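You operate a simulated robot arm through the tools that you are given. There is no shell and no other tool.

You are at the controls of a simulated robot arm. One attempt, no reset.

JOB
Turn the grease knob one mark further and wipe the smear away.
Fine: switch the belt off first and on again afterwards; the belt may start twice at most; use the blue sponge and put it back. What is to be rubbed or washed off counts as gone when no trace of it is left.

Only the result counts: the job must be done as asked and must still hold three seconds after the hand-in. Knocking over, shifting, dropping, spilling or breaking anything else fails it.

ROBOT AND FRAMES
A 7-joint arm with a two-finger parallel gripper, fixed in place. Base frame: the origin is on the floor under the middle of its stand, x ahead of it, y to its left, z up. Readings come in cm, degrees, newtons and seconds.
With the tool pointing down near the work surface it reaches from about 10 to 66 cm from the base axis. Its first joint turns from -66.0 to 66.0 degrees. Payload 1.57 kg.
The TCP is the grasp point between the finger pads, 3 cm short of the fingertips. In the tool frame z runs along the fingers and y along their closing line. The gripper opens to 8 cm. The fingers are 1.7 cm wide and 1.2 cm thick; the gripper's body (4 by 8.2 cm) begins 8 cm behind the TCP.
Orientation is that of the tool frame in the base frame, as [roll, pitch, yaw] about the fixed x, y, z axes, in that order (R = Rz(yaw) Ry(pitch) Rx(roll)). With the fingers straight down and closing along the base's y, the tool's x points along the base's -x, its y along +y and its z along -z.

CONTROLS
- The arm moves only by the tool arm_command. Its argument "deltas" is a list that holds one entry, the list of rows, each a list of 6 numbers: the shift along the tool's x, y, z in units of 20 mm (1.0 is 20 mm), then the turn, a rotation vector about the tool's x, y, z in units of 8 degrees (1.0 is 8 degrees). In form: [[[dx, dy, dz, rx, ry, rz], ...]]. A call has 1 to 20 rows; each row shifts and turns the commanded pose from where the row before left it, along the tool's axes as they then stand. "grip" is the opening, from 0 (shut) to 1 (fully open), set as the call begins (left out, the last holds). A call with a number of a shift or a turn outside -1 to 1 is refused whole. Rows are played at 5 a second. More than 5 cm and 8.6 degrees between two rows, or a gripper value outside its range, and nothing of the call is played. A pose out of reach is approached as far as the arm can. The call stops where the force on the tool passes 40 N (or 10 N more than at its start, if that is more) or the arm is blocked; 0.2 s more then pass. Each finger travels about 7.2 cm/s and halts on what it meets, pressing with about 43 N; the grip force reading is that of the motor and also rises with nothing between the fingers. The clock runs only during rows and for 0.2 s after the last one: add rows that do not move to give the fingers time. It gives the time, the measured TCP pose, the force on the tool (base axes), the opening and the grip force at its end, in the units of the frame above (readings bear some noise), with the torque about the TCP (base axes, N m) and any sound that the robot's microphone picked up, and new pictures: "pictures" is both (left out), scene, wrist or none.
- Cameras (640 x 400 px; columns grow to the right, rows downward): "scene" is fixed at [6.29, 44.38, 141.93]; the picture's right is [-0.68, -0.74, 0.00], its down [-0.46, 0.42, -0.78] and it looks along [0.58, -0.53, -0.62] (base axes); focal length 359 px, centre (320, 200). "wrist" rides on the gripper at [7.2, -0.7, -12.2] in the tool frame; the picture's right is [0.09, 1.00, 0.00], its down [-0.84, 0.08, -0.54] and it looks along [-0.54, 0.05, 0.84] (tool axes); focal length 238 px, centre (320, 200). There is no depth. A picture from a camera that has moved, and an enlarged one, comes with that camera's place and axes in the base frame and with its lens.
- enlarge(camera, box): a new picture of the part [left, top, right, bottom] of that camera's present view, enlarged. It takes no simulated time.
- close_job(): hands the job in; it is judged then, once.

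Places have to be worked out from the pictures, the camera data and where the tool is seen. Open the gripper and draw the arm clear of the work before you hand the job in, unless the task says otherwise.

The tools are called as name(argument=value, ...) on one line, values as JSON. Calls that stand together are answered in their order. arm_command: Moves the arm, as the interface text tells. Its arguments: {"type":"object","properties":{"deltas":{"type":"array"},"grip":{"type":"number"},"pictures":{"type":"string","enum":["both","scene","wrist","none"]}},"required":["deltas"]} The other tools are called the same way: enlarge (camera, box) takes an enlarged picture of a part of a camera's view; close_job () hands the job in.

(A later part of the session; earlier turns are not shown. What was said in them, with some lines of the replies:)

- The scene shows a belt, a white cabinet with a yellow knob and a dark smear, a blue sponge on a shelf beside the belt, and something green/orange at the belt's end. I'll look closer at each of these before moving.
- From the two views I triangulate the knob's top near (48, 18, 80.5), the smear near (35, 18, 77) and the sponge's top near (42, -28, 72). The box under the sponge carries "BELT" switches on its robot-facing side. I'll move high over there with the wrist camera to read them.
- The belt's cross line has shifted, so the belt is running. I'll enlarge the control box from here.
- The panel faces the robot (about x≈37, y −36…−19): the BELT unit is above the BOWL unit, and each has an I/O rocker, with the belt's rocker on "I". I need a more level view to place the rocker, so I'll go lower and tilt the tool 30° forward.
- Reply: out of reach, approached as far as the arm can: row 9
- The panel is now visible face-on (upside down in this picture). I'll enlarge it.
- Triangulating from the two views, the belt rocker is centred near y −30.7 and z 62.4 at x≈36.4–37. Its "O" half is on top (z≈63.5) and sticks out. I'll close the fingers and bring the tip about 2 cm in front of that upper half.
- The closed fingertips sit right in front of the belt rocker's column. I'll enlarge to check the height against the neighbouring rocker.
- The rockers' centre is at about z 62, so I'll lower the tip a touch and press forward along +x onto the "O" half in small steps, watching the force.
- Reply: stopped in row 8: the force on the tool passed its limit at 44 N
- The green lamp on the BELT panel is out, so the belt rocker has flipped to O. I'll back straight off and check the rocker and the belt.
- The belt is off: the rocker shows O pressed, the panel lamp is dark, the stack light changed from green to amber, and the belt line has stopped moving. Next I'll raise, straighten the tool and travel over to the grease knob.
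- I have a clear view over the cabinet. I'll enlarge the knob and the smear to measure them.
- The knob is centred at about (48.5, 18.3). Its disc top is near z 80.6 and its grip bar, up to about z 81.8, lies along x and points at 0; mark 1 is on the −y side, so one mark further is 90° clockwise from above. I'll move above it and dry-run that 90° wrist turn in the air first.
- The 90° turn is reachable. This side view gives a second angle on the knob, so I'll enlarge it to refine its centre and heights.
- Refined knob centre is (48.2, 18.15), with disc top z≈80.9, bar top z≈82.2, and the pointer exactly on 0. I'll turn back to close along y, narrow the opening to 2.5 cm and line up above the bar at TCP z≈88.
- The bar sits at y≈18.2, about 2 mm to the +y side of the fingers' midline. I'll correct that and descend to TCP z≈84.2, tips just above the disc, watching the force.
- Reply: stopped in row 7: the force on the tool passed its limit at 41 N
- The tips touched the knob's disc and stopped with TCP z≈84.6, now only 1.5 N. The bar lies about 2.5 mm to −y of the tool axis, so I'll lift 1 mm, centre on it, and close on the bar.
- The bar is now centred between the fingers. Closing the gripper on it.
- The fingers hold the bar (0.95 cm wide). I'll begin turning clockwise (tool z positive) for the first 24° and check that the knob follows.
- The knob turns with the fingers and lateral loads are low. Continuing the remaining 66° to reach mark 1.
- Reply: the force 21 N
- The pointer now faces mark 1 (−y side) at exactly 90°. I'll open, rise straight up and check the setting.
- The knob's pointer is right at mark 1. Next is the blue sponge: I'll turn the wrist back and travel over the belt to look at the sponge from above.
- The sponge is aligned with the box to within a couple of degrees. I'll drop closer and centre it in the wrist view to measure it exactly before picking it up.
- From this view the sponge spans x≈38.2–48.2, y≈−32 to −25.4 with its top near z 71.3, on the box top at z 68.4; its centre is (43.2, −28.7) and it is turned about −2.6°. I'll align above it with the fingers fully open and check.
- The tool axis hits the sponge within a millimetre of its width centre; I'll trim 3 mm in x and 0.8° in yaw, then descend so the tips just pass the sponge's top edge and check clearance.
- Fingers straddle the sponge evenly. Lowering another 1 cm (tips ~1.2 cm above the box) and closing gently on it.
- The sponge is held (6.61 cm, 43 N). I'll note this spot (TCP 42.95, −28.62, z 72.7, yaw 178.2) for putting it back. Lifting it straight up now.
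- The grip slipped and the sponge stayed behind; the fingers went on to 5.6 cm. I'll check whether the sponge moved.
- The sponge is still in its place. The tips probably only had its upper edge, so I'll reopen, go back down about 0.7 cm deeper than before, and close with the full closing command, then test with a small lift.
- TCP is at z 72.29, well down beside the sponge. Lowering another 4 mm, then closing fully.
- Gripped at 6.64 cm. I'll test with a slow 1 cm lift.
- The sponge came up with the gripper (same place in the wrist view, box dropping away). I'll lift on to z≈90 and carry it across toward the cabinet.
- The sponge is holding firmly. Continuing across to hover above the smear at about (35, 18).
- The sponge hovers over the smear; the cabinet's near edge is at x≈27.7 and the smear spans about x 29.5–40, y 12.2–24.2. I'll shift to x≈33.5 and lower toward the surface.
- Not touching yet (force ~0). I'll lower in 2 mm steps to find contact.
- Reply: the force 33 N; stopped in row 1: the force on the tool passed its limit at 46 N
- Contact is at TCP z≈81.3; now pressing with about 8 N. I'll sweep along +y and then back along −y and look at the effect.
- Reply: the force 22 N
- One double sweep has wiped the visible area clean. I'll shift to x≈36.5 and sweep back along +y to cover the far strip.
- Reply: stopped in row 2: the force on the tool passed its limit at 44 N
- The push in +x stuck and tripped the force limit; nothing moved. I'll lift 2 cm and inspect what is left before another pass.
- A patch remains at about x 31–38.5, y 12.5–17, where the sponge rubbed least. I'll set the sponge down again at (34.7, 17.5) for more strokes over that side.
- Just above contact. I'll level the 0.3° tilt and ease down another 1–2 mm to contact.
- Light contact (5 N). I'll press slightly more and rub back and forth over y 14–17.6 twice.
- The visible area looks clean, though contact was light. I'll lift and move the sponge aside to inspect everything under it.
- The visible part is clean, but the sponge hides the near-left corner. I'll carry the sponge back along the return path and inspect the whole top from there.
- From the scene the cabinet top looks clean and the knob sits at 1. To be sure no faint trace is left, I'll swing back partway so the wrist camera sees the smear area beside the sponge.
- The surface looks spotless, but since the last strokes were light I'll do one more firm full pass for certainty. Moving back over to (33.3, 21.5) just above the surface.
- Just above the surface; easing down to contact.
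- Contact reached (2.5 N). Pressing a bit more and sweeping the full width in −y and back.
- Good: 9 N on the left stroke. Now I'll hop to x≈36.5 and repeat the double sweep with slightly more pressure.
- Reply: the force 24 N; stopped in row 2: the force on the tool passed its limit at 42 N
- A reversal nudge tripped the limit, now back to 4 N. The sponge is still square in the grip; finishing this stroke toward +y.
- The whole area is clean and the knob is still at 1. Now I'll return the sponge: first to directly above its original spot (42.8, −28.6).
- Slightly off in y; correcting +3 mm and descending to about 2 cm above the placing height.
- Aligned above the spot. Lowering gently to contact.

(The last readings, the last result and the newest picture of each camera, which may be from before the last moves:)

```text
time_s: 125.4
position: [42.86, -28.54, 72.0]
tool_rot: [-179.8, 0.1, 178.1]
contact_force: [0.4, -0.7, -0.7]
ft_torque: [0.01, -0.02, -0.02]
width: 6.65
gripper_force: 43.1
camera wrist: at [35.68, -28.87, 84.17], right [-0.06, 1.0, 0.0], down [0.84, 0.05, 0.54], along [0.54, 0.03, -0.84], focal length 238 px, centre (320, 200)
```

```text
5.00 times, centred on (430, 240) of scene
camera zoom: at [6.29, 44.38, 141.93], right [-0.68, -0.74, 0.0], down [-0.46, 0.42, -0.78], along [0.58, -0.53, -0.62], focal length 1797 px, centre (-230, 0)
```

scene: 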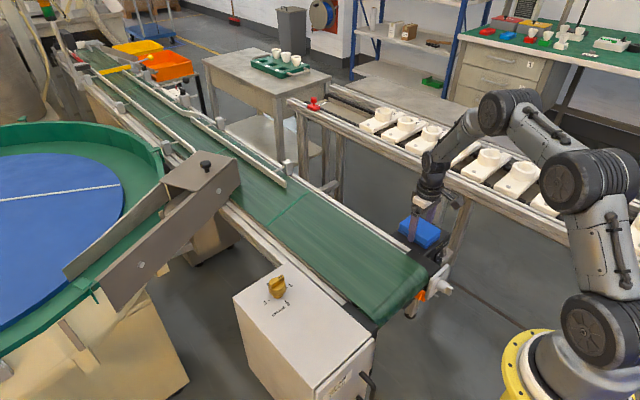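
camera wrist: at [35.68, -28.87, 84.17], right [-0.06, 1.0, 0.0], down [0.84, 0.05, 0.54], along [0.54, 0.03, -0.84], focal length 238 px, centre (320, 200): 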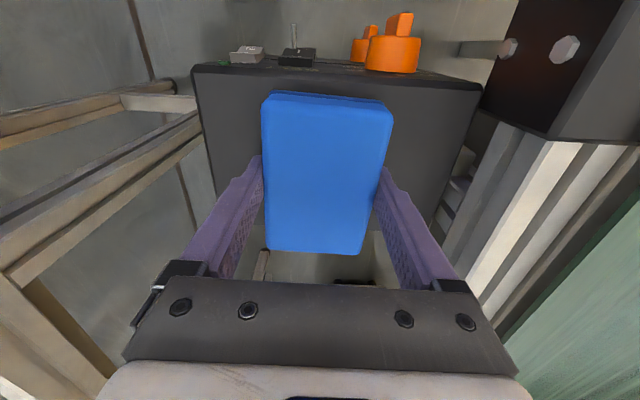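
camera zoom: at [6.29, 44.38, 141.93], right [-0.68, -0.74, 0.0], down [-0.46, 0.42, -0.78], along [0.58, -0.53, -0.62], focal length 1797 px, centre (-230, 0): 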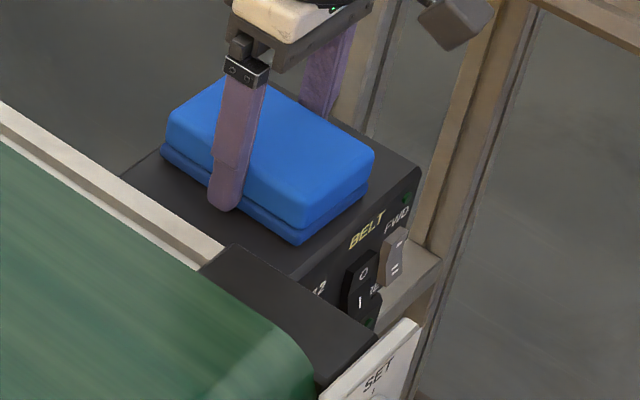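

No contact yet (sponge still ~2 mm above). Lowering in 0.6 mm steps.

arm_command(deltas=[[[0, 0, 0.04, 0, 0, 0], [0, 0, 0.03, 0, 0, 0], [0, 0, 0, 0, 0, 0]]], pictures="none")

arm_command(deltas=[[[0, 0, 0.04, 0, 0, 0], [0, 0, 0, 0, 0, 0]]], pictures="both")

enlarge(camera="scene", box=[380, 200, 480, 280])

```text
time_s: 126.2
position: [42.85, -28.47, 71.81]
tool_rot: [-179.8, 0.1, 178.1]
contact_force: [-0.2, 0.6, -0.2]
ft_torque: [-0.01, 0.0, -0.01]
width: 6.64
gripper_force: 42.7
```

```text
time_s: 126.8
position: [43.01, -28.47, 71.83]
tool_rot: [-179.7, 0.0, 178.1]
contact_force: [-1.4, 0.5, 2.5]
ft_torque: [0.15, 0.21, 0.01]
width: 6.65
gripper_force: 43.5
camera wrist: at [35.71, -28.9, 83.94], right [-0.06, 1.0, 0.0], down [0.84, 0.05, 0.54], along [0.54, 0.03, -0.84], focal length 238 px, centre (320, 200)
```

scene: 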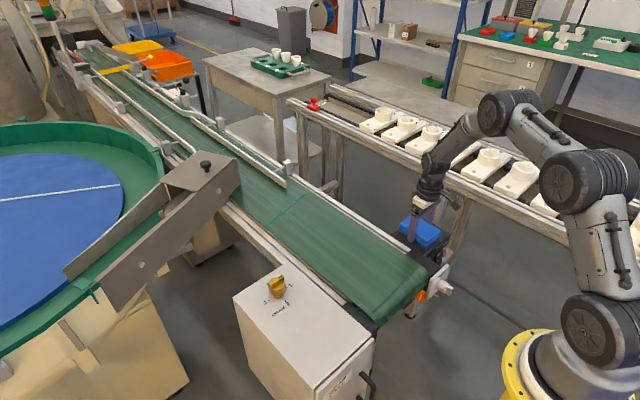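
wrist: 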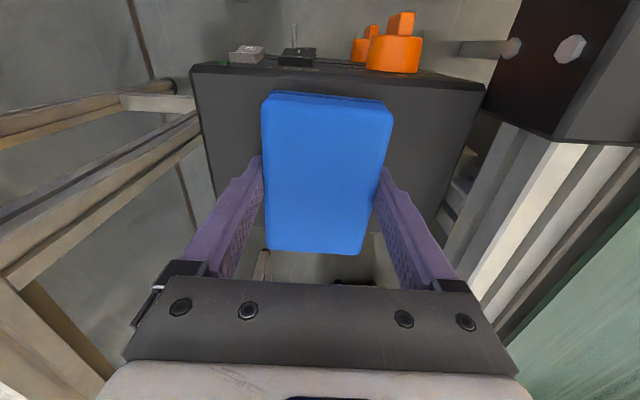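

```text
5.00 times, centred on (430, 240) of scene
camera zoom: at [6.28, 44.38, 141.92], right [-0.68, -0.74, 0.0], down [-0.46, 0.42, -0.79], along [0.58, -0.53, -0.62], focal length 1797 px, centre (-230, 0)
```

zoom: 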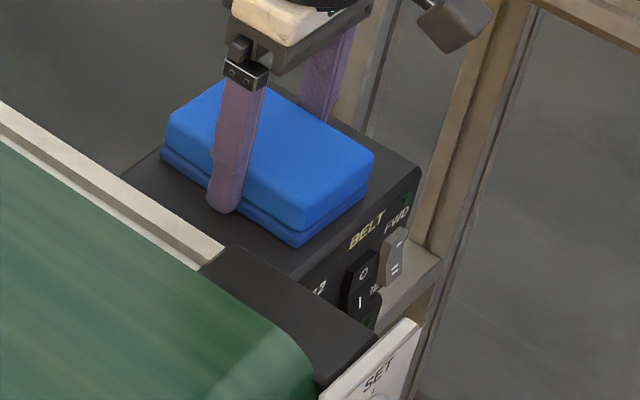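

Contact (2.5 N). The sponge sits about 2 mm further in +x and 1 mm in +y than originally, so I'll lift a hair, correct, and set it down again before opening.

arm_command(deltas=[[[0, 0, -0.12, 0, 0, 0], [0.1, -0.05, 0, 0, 0, 0], [0, 0, 0.1, 0, 0, 0], [0, 0, 0, 0, 0, 0]]], pictures="none")

arm_command(deltas=[[[0, 0, 0.02, 0, 0, 0], [0, 0, 0, 0, 0, 0]]], pictures="wrist")

```text
time_s: 127.8
position: [42.65, -28.54, 71.9]
tool_rot: [-179.7, 0.2, 178.1]
contact_force: [0.3, 0.3, -0.6]
ft_torque: [0.02, -0.01, 0.02]
width: 6.67
gripper_force: 43.2
```

```text
time_s: 128.4
position: [42.7, -28.51, 71.9]
tool_rot: [-179.8, 0.1, 178.2]
contact_force: [0.1, 0.1, 0.1]
ft_torque: [-0.02, 0.0, 0.02]
width: 6.65
gripper_force: 42.8
camera wrist: at [35.47, -28.95, 84.0], right [-0.06, 1.0, 0.0], down [0.84, 0.05, 0.54], along [0.54, 0.03, -0.84], focal length 238 px, centre (320, 200)
```

wrist: 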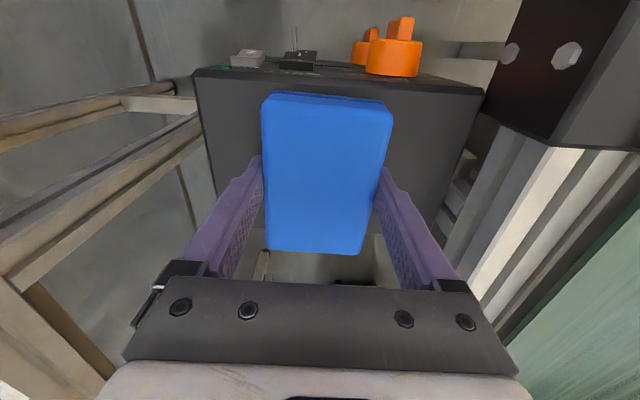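

Just above resting; lowering half a millimetre more, then opening fully and checking before rising.

arm_command(deltas=[[[0, 0, 0.03, 0, 0, 0], [0, 0, 0, 0, 0, 0]]], pictures="none")

arm_command(deltas=[[[0, 0, 0, 0, 0, 0], [0, 0, 0, 0, 0, 0], [0, 0, 0, 0, 0, 0], [0, 0, 0, 0, 0, 0]]], grip=1, pictures="both")

enlarge(camera="scene", box=[380, 200, 480, 280])

```text
time_s: 129.0
position: [42.71, -28.53, 71.81]
tool_rot: [-179.8, 0.1, 178.0]
contact_force: [-2.2, 0.2, 4.2]
ft_torque: [0.16, 0.18, 0.04]
width: 6.64
gripper_force: 43.4
```

```text
time_s: 130.0
position: [42.73, -28.58, 71.68]
tool_rot: [-179.8, 0.1, 178.1]
contact_force: [0.3, -0.2, -0.2]
ft_torque: [-0.02, 0.01, -0.02]
width: 8.01
gripper_force: 0.0
camera wrist: at [35.5, -28.96, 83.91], right [-0.06, 1.0, 0.0], down [0.84, 0.05, 0.54], along [0.54, 0.03, -0.84], focal length 238 px, centre (320, 200)
```

scene: 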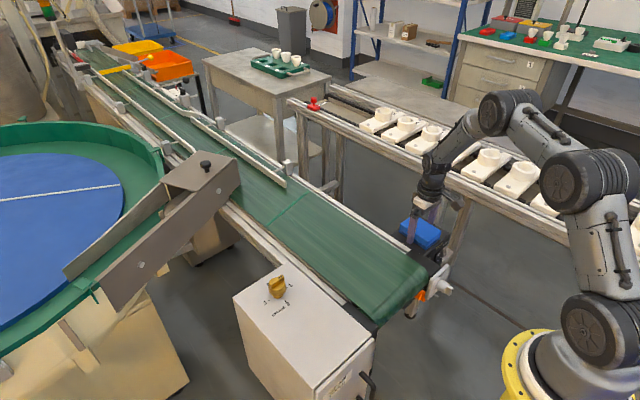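
wrist: 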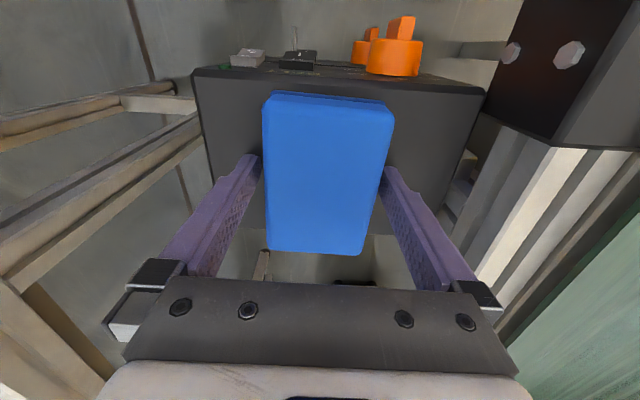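

```text
5.00 times, centred on (430, 240) of scene
camera zoom: at [6.29, 44.38, 141.93], right [-0.68, -0.74, 0.0], down [-0.46, 0.42, -0.78], along [0.58, -0.53, -0.62], focal length 1797 px, centre (-230, 0)
```

zoom: 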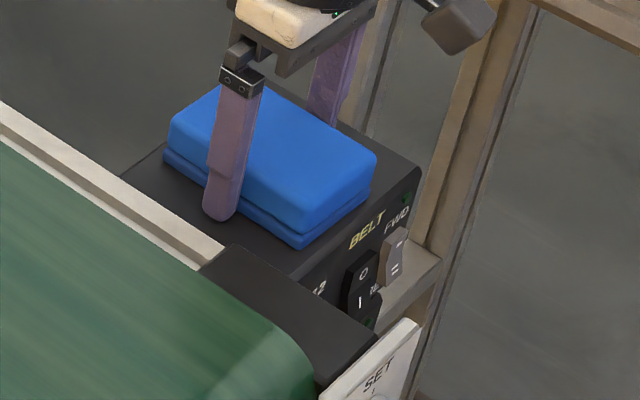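

The sponge rests where it was originally (same corners in the scene picture). Now I'll rise straight up, then back off toward the panel side and square the wrist.

arm_command(deltas=[[[0, 0, -0.3, 0, 0, 0], [0, 0, -0.6, 0, 0, 0], [0, 0, -1, 0, 0, 0], [0, 0, -1, 0, 0, 0], [0, 0, -1, 0, 0, 0], [0, 0, -1, 0, 0, 0], [0, 0, -1, 0, 0, 0], [0, 0, -1, 0, 0, 0], [0, 0, -1, 0, 0, 0], [0, 0, -1, 0, 0, 0], [0, 0, -1, 0, 0, 0], [0, 0, 0, 0, 0, -0.2375], [0.91, -0.151, 0, 0, 0, 0], [0.91, -0.151, 0, 0, 0, 0], [0.91, -0.151, 0, 0, 0, 0], [0.91, -0.151, 0, 0, 0, 0], [0.91, -0.151, 0, 0, 0, 0], [0.91, -0.151, 0, 0, 0, 0], [0.91, -0.151, 0, 0, 0, 0], [0, 0, 0, 0, 0, 0]]], pictures="both")

enlarge(camera="scene", box=[380, 200, 480, 280])

enlarge(camera="wrist", box=[250, 80, 410, 210])

```text
time_s: 134.2
position: [29.91, -30.41, 91.52]
tool_rot: [-179.8, 0.1, -180.0]
contact_force: [0.6, -1.1, -0.2]
ft_torque: [-0.03, 0.04, 0.02]
width: 8.0
gripper_force: 0.0
camera wrist: at [22.71, -31.09, 103.7], right [-0.09, 1.0, 0.0], down [0.84, 0.08, 0.54], along [0.54, 0.05, -0.84], focal length 238 px, centre (320, 200)
```

scene: 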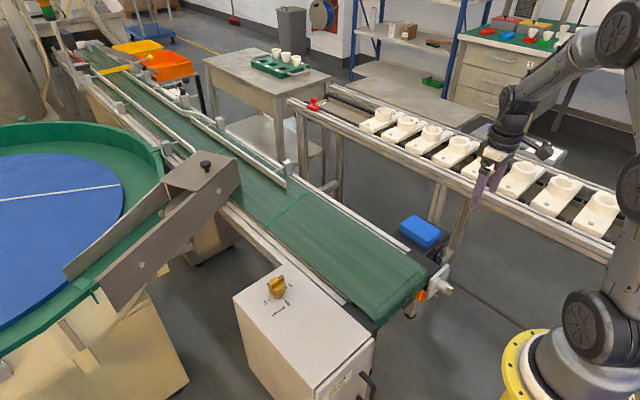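
wrist: 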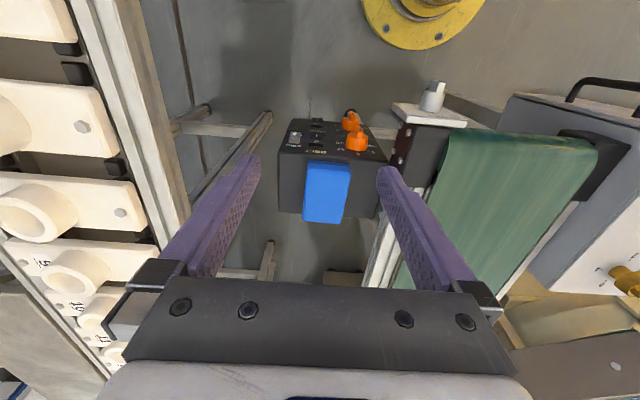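

```text
5.00 times, centred on (430, 240) of scene
camera zoom: at [6.29, 44.38, 141.93], right [-0.68, -0.74, 0.0], down [-0.46, 0.42, -0.78], along [0.58, -0.53, -0.62], focal length 1797 px, centre (-230, 0)
```

zoom: 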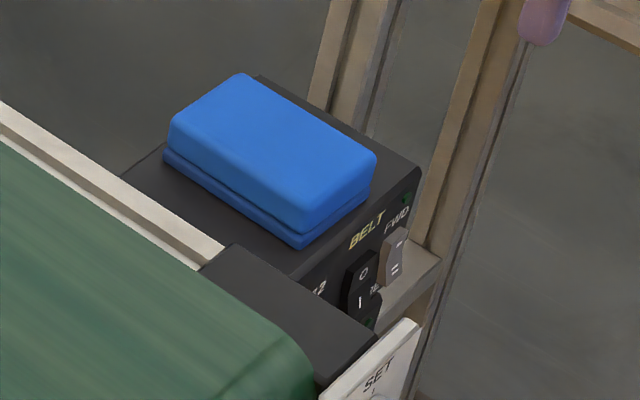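

```text
3.08 times, centred on (330, 145) of wrist
camera zoom: at [22.71, -31.09, 103.7], right [-0.09, 1.0, 0.0], down [0.84, 0.08, 0.54], along [0.54, 0.05, -0.84], focal length 733 px, centre (289, 369)
```

zoom: 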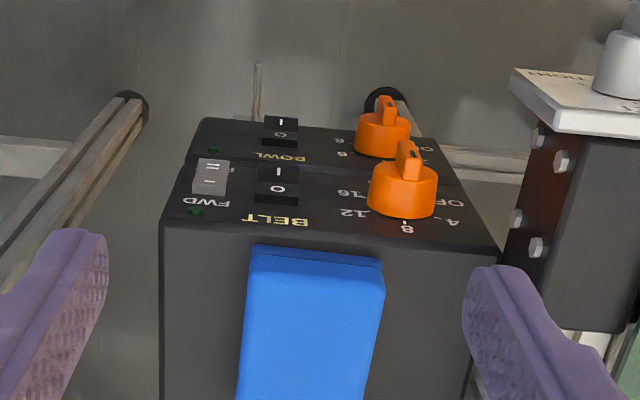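

The sponge is back in place. Before restarting the belt I'll inspect the cabinet top once more, unobstructed.

enlarge(camera="scene", box=[270, 295, 360, 365])

enlarge(camera="scene", box=[230, 255, 350, 345])

```text
5.71 times, centred on (315, 330) of scene
camera zoom: at [6.29, 44.38, 141.93], right [-0.68, -0.74, 0.0], down [-0.46, 0.42, -0.78], along [0.58, -0.53, -0.62], focal length 2054 px, centre (349, -543)
```

zoom: 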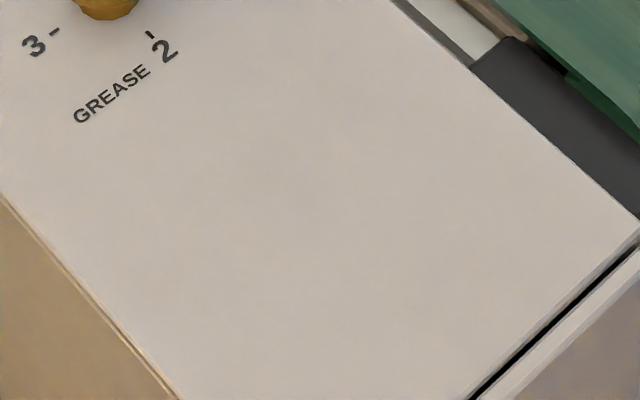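

```text
4.44 times, centred on (290, 300) of scene
camera zoom: at [6.29, 44.38, 141.93], right [-0.68, -0.74, 0.0], down [-0.46, 0.42, -0.78], along [0.58, -0.53, -0.62], focal length 1598 px, centre (453, -244)
```

zoom: 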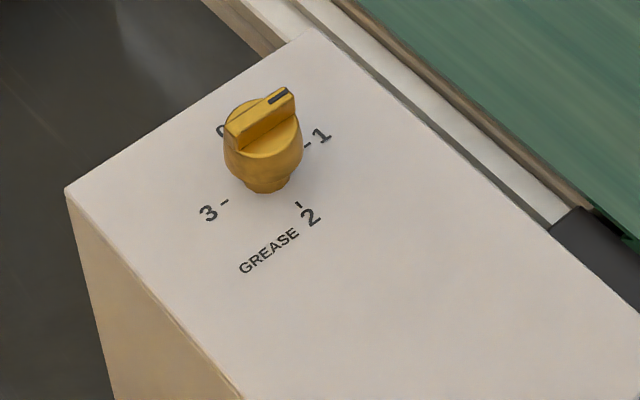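

The top is spotless and the knob points to 1. Now to switch the belt back on: close the fingers, tilt 30° forward and bring the tip in front of the rocker's lower "I" half (z≈61.3).

arm_command(deltas=[[[0, 0, 0, 0, -0.9375, 0], [0, 0, 0, 0, -0.9375, 0], [0, 0, 0, 0, -0.9375, 0], [0, 0, 0, 0, -0.9375, 0], [0.426, -0.011, 0.909, 0, 0, 0], [0.426, -0.011, 0.909, 0, 0, 0], [0.426, -0.011, 0.909, 0, 0, 0], [0.426, -0.011, 0.909, 0, 0, 0], [0.426, -0.011, 0.909, 0, 0, 0], [0.426, -0.011, 0.909, 0, 0, 0], [0.426, -0.011, 0.909, 0, 0, 0], [0.426, -0.011, 0.909, 0, 0, 0], [0.426, -0.011, 0.909, 0, 0, 0], [0.426, -0.011, 0.909, 0, 0, 0], [0.426, -0.011, 0.909, 0, 0, 0], [0.426, -0.011, 0.909, 0, 0, 0], [0.426, -0.011, 0.909, 0, 0, 0], [0.426, -0.011, 0.909, 0, 0, 0], [0, 0, 0, 0, 0, 0]]], grip=0, pictures="both")

enlarge(camera="wrist", box=[230, 110, 410, 240])

enlarge(camera="scene", box=[390, 200, 490, 290])

```text
time_s: 138.2
position: [32.4, -30.92, 63.44]
tool_rot: [-179.6, 30.2, -179.7]
contact_force: [-0.1, 0.8, 0.6]
ft_torque: [-0.03, 0.01, -0.02]
width: 0.02
gripper_force: 21.5
camera wrist: at [20.02, -31.6, 70.31], right [-0.08, 1.0, -0.05], down [0.45, 0.08, 0.89], along [0.89, 0.05, -0.46], focal length 238 px, centre (320, 200)
```

scene: 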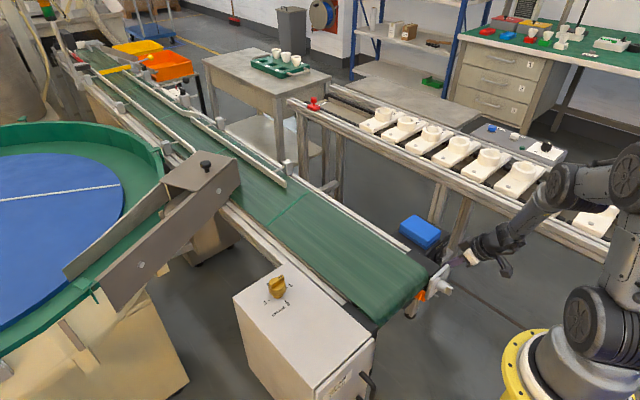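
wrist: 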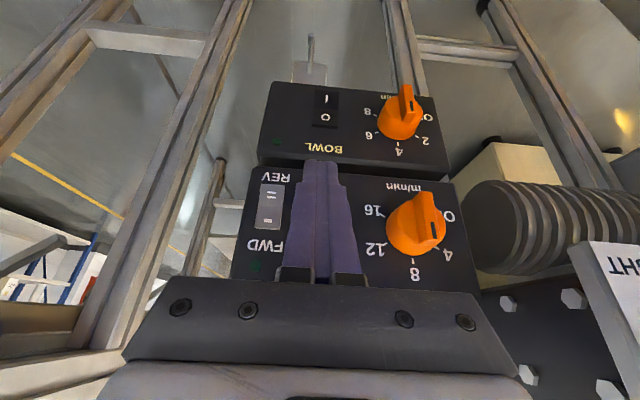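

```text
3.08 times, centred on (320, 175) of wrist
camera zoom: at [20.02, -31.6, 70.31], right [-0.08, 1.0, -0.05], down [0.45, 0.08, 0.89], along [0.89, 0.05, -0.46], focal length 733 px, centre (320, 277)
```

zoom: 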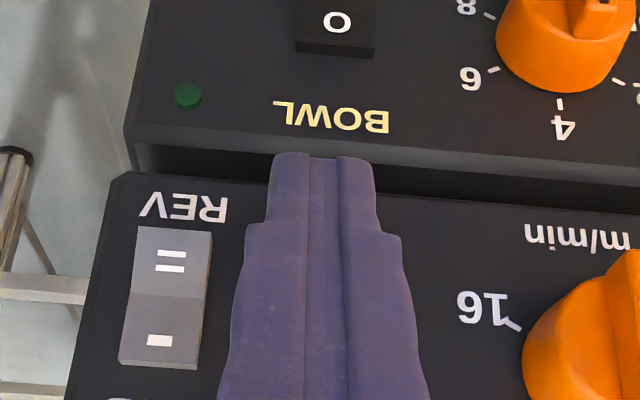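

```text
4.44 times, centred on (440, 245) of scene
camera zoom: at [6.29, 44.38, 141.93], right [-0.68, -0.74, 0.0], down [-0.46, 0.42, -0.78], along [0.58, -0.53, -0.62], focal length 1598 px, centre (-213, 0)
```

zoom: 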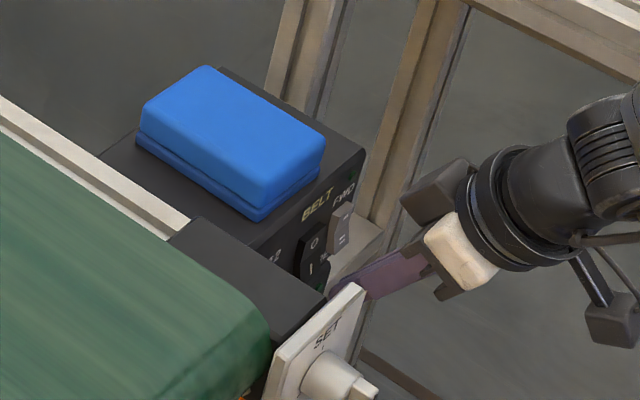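

The tip is lined up with the lower half of the belt rocker (I half spans z≈60–62). I'll drop 2 mm, then press forward in small steps.

arm_command(deltas=[[[0.05, 0.08, 0.087, 0, 0, 0], [-0.173, 0, 0.1, 0, 0, 0], [-0.173, 0, 0.1, 0, 0, 0], [-0.173, 0, 0.1, 0, 0, 0], [-0.173, 0, 0.1, 0, 0, 0], [-0.087, 0, 0.05, 0, 0, 0], [-0.087, 0, 0.05, 0, 0, 0], [-0.087, 0, 0.05, 0, 0, 0]]], pictures="both")

enlarge(camera="wrist", box=[220, 100, 400, 290])

enlarge(camera="scene", box=[390, 200, 490, 290])

```text
time_s: 140.0
position: [34.32, -30.91, 63.16]
tool_rot: [-179.8, 29.8, 180.0]
contact_force: [-24.7, -2.2, 5.8]
ft_torque: [-0.05, 0.43, -0.02]
width: 0.01
gripper_force: 21.1
camera wrist: at [21.98, -31.44, 70.09], right [-0.08, 1.0, -0.05], down [0.46, 0.08, 0.89], along [0.89, 0.05, -0.46], focal length 238 px, centre (320, 200)
```

scene: 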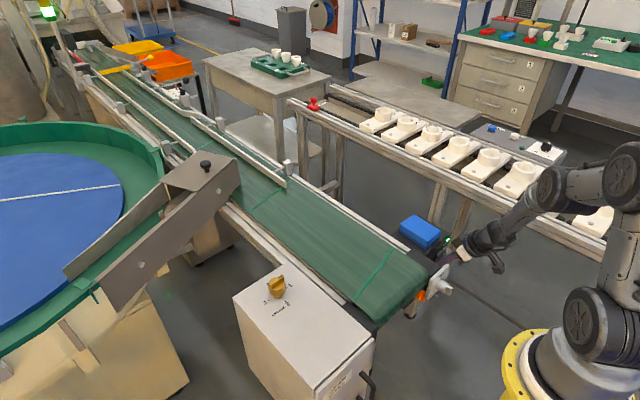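
wrist: 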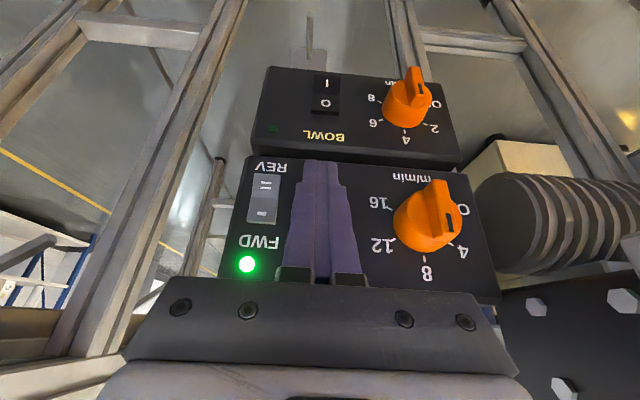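

```text
2.11 times, centred on (310, 195) of wrist
camera zoom: at [21.98, -31.44, 70.09], right [-0.08, 1.0, -0.05], down [0.46, 0.08, 0.89], along [0.89, 0.05, -0.46], focal length 502 px, centre (341, 210)
```

zoom: 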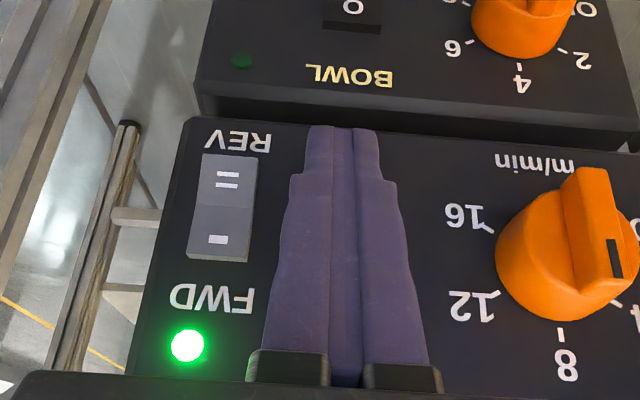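

```text
4.44 times, centred on (440, 245) of scene
camera zoom: at [6.24, 44.38, 141.93], right [-0.68, -0.74, 0.0], down [-0.46, 0.42, -0.79], along [0.58, -0.53, -0.62], focal length 1598 px, centre (-213, 0)
```

zoom: 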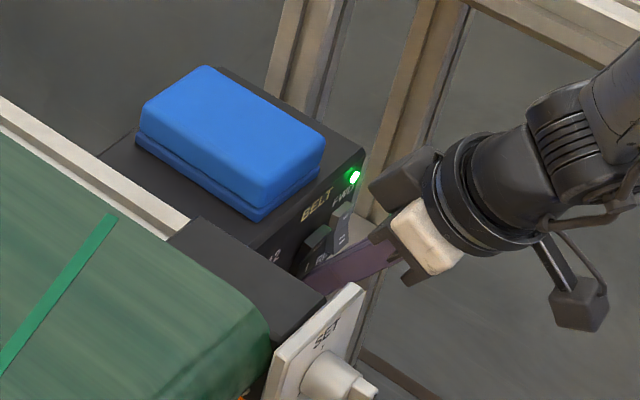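

The BELT lamp is green, the stack light is green and the belt line is moving: the belt is on again. Backing straight off and rising clear.

arm_command(deltas=[[[0.433, 0, -0.25, 0, 0, 0], [0.433, 0, -0.25, 0, 0, 0], [0.433, 0, -0.25, 0, 0, 0], [0.433, 0, -0.25, 0, 0, 0], [-0.5, 0, -0.866, 0, 0, 0], [-0.5, 0, -0.866, 0, 0, 0], [-0.5, 0, -0.866, 0, 0, 0], [-0.5, 0, -0.866, 0, 0, 0], [-0.5, 0, -0.866, 0, 0, 0], [-0.5, 0, -0.866, 0, 0, 0], [-0.5, 0, -0.866, 0, 0, 0], [-0.5, 0, -0.866, 0, 0, 0], [-0.5, 0, -0.866, 0, 0, 0], [-0.5, 0, -0.866, 0, 0, 0], [-0.5, 0, -0.866, 0, 0, 0], [-0.5, 0, -0.866, 0, 0, 0], [-0.5, 0, -0.866, 0, 0, 0], [0, 0, 0, 0, 0, 0]]], pictures="both")

enlarge(camera="wrist", box=[250, 10, 410, 130])

enlarge(camera="scene", box=[380, 200, 480, 280])

```text
time_s: 143.8
position: [30.47, -30.78, 89.26]
tool_rot: [-179.8, 30.1, -179.9]
contact_force: [-0.4, -1.0, 1.3]
ft_torque: [0.03, -0.01, 0.0]
width: 0.0
gripper_force: 21.5
camera wrist: at [18.14, -31.37, 96.22], right [-0.08, 1.0, -0.05], down [0.45, 0.08, 0.89], along [0.89, 0.05, -0.46], focal length 238 px, centre (320, 200)
```

scene: 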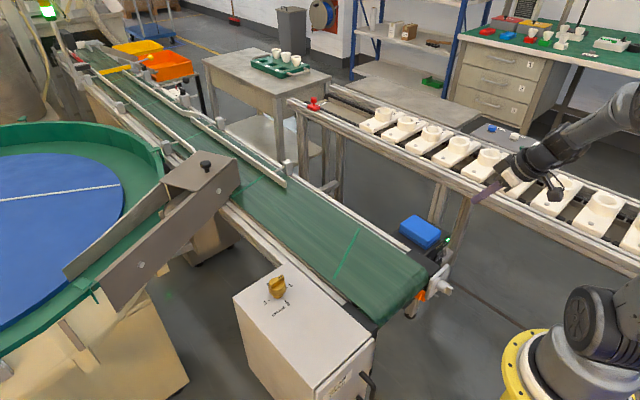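
wrist: 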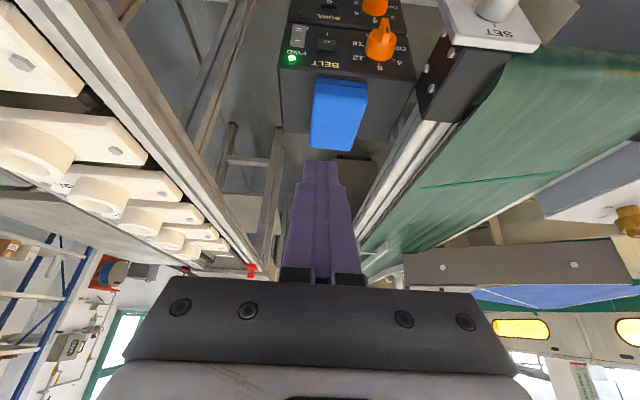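

```text
3.33 times, centred on (330, 70) of wrist
camera zoom: at [18.14, -31.37, 96.22], right [-0.08, 1.0, -0.05], down [0.45, 0.08, 0.89], along [0.89, 0.05, -0.46], focal length 794 px, centre (287, 633)
```

zoom: 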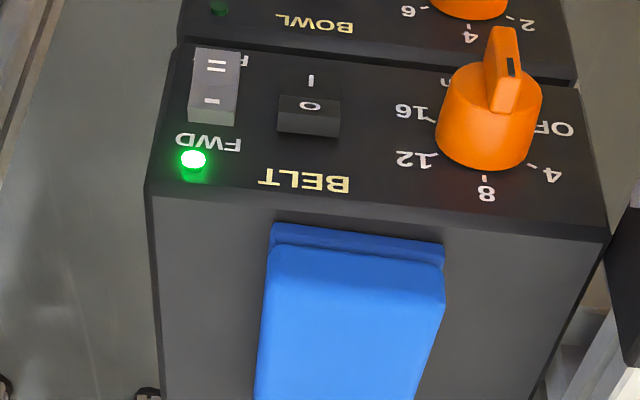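

```text
5.00 times, centred on (430, 240) of scene
camera zoom: at [6.29, 44.38, 141.93], right [-0.68, -0.74, 0.0], down [-0.46, 0.42, -0.78], along [0.58, -0.53, -0.62], focal length 1797 px, centre (-230, 0)
```

zoom: 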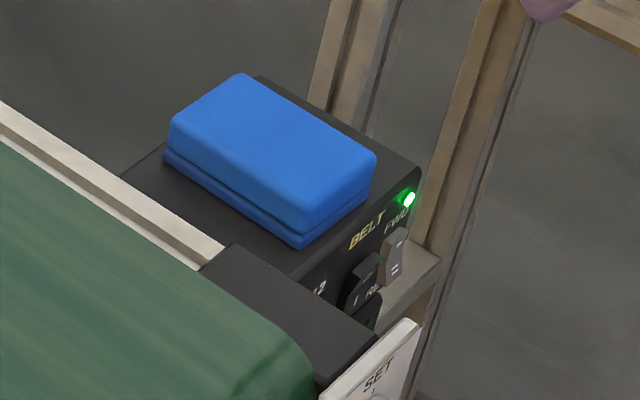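

Belt rocker is on I, lamp green, sponge in place, settings untouched. I'll straighten the tool, open the gripper and draw up and away, then take a last look at the cabinet from above.

arm_command(deltas=[[[0, 0, 0, 0, 0.94, 0], [0, 0, 0, 0, 0.94, 0], [0, 0, 0, 0, 0.94, 0], [0, 0, 0, 0, 0.94, 0], [0, 0.5, -0.9, 0, 0, 0], [0, 0.96, -0.9, 0, 0, 0], [0, 0.96, -0.9, 0, 0, 0], [0, 0.96, -0.9, 0, 0, 0], [0, 0.96, -0.6, 0, 0, 0], [0, 0.96, -0.6, 0, 0, 0], [0, 0.96, -0.6, 0, 0, 0], [0, 0.96, -0.6, 0, 0, 0], [0, 0.96, -0.6, 0, 0, 0], [0, 0.96, -0.6, 0, 0, 0], [0, 0.96, -0.6, 0, 0, 0], [0, 0.96, -0.6, 0, 0, 0], [0, 0.96, -0.3, 0, 0, 0], [0, 0.96, 0, 0, 0, 0], [0, 0.96, 0, 0, 0, 0], [0, 0.5, 0, 0, 0, 0]]], grip=1, pictures="both")

enlarge(camera="wrist", box=[400, 30, 600, 190])

enlarge(camera="scene", box=[230, 250, 390, 390])

```text
time_s: 148.0
position: [30.53, -1.71, 106.65]
tool_rot: [-179.8, 0.0, 179.9]
contact_force: [0.7, 1.3, 0.2]
ft_torque: [-0.03, -0.02, 0.0]
width: 8.02
gripper_force: 0.0
camera wrist: at [23.29, -2.47, 118.8], right [-0.09, 1.0, 0.0], down [0.84, 0.08, 0.54], along [0.54, 0.05, -0.84], focal length 238 px, centre (320, 200)
```

scene: 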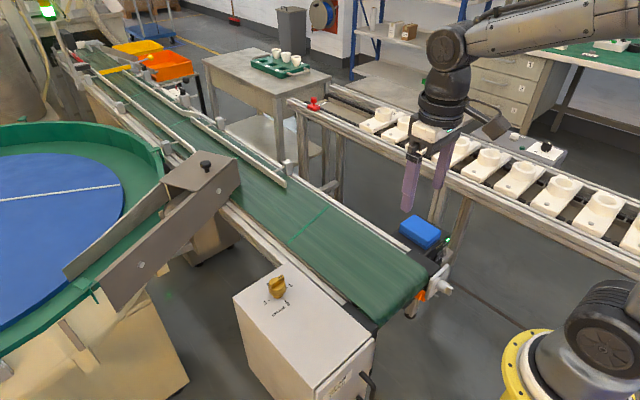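
wrist: 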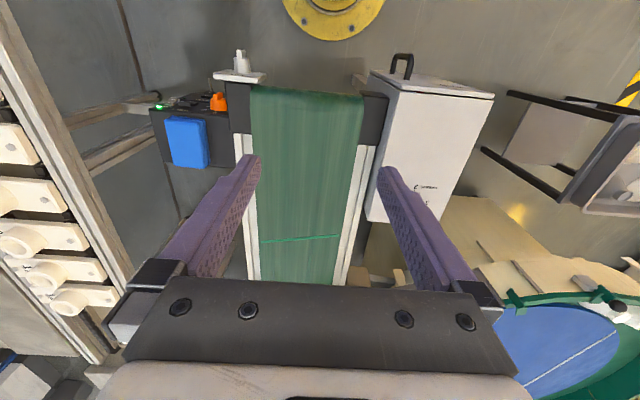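

```text
2.50 times, centred on (500, 110) of wrist
camera zoom: at [23.29, -2.47, 118.8], right [-0.09, 1.0, 0.0], down [0.84, 0.08, 0.54], along [0.54, 0.05, -0.84], focal length 596 px, centre (-130, 425)
```

zoom: 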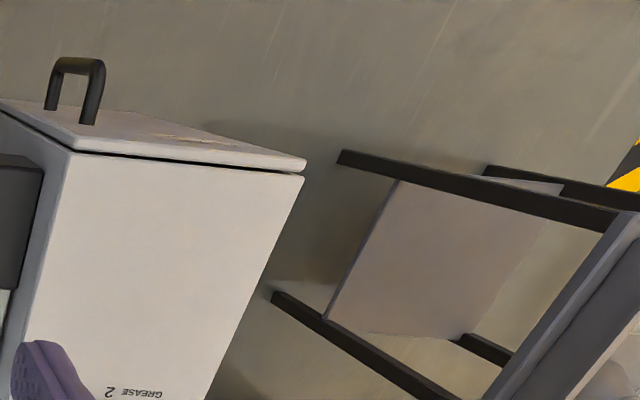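

```text
2.86 times, centred on (310, 320) of scene
camera zoom: at [6.29, 44.38, 141.93], right [-0.68, -0.74, 0.0], down [-0.46, 0.42, -0.78], along [0.58, -0.53, -0.62], focal length 1027 px, centre (349, -143)
```

zoom: 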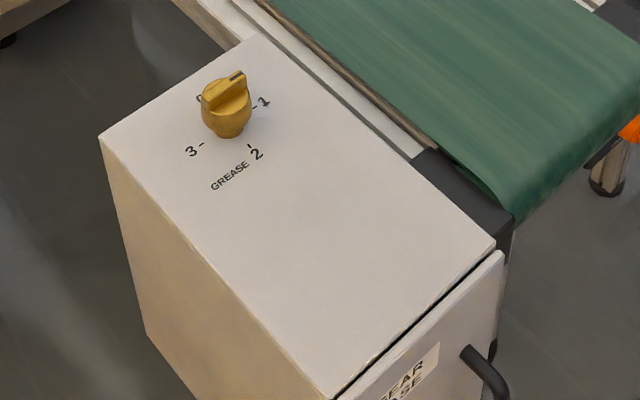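

The cabinet top is clean in both views, the knob is at 1, the belt is running and the sponge is home. One last enlarged look at the wiped area from above before handing in.

enlarge(camera="wrist", box=[380, 85, 500, 165])

enlarge(camera="wrist", box=[140, 80, 260, 180])

```text
5.00 times, centred on (440, 125) of wrist
camera zoom: at [23.29, -2.47, 118.8], right [-0.09, 1.0, 0.0], down [0.84, 0.08, 0.54], along [0.54, 0.05, -0.84], focal length 1192 px, centre (-280, 575)
```

zoom: 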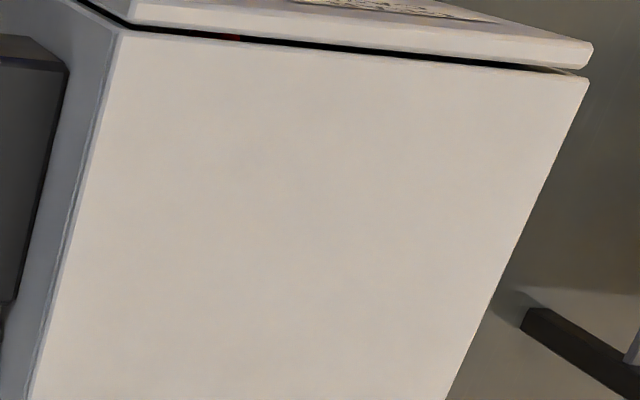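

```text
4.00 times, centred on (200, 130) of wrist
camera zoom: at [23.29, -2.47, 118.8], right [-0.09, 1.0, 0.0], down [0.84, 0.08, 0.54], along [0.54, 0.05, -0.84], focal length 953 px, centre (800, 480)
```

zoom: 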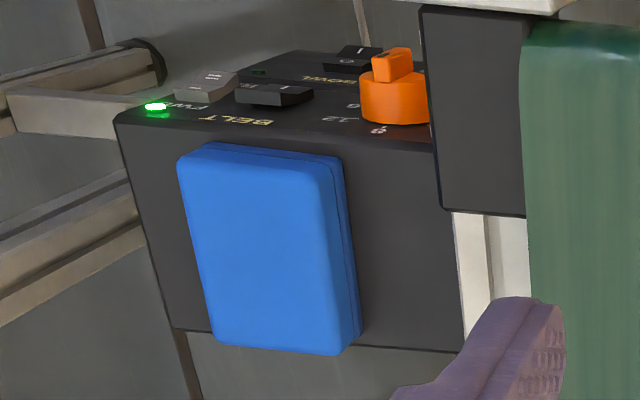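

No trace of the smear is visible, the knob is on mark 1, the belt is running with one restart, and the sponge is back on its box. The gripper is open and the arm is clear, so I'm handing the job in.

close_job()

```text
The job is handed in.
```

The job is done and handed in. I don't have the judging result.

- **Belt:** I switched it off at the BELT rocker before touching anything else, and back on at the end. That was one restart. The panel lamp and stack light are green, and the belt is moving.
- **Grease knob:** It is turned one mark further, from 0 to 1.
- **Smear:** I wiped it off with the blue sponge, then went over the area once more to be sure. Enlarged views from both cameras show no trace left.
- **Sponge:** It is back on top of the control box, within about 2 mm of where it was, judging by the scene picture. My first attempt to pick it up slipped, but the sponge stayed where it was.

The gripper is open and the arm is clear of the work. I saw nothing else knocked or shifted.
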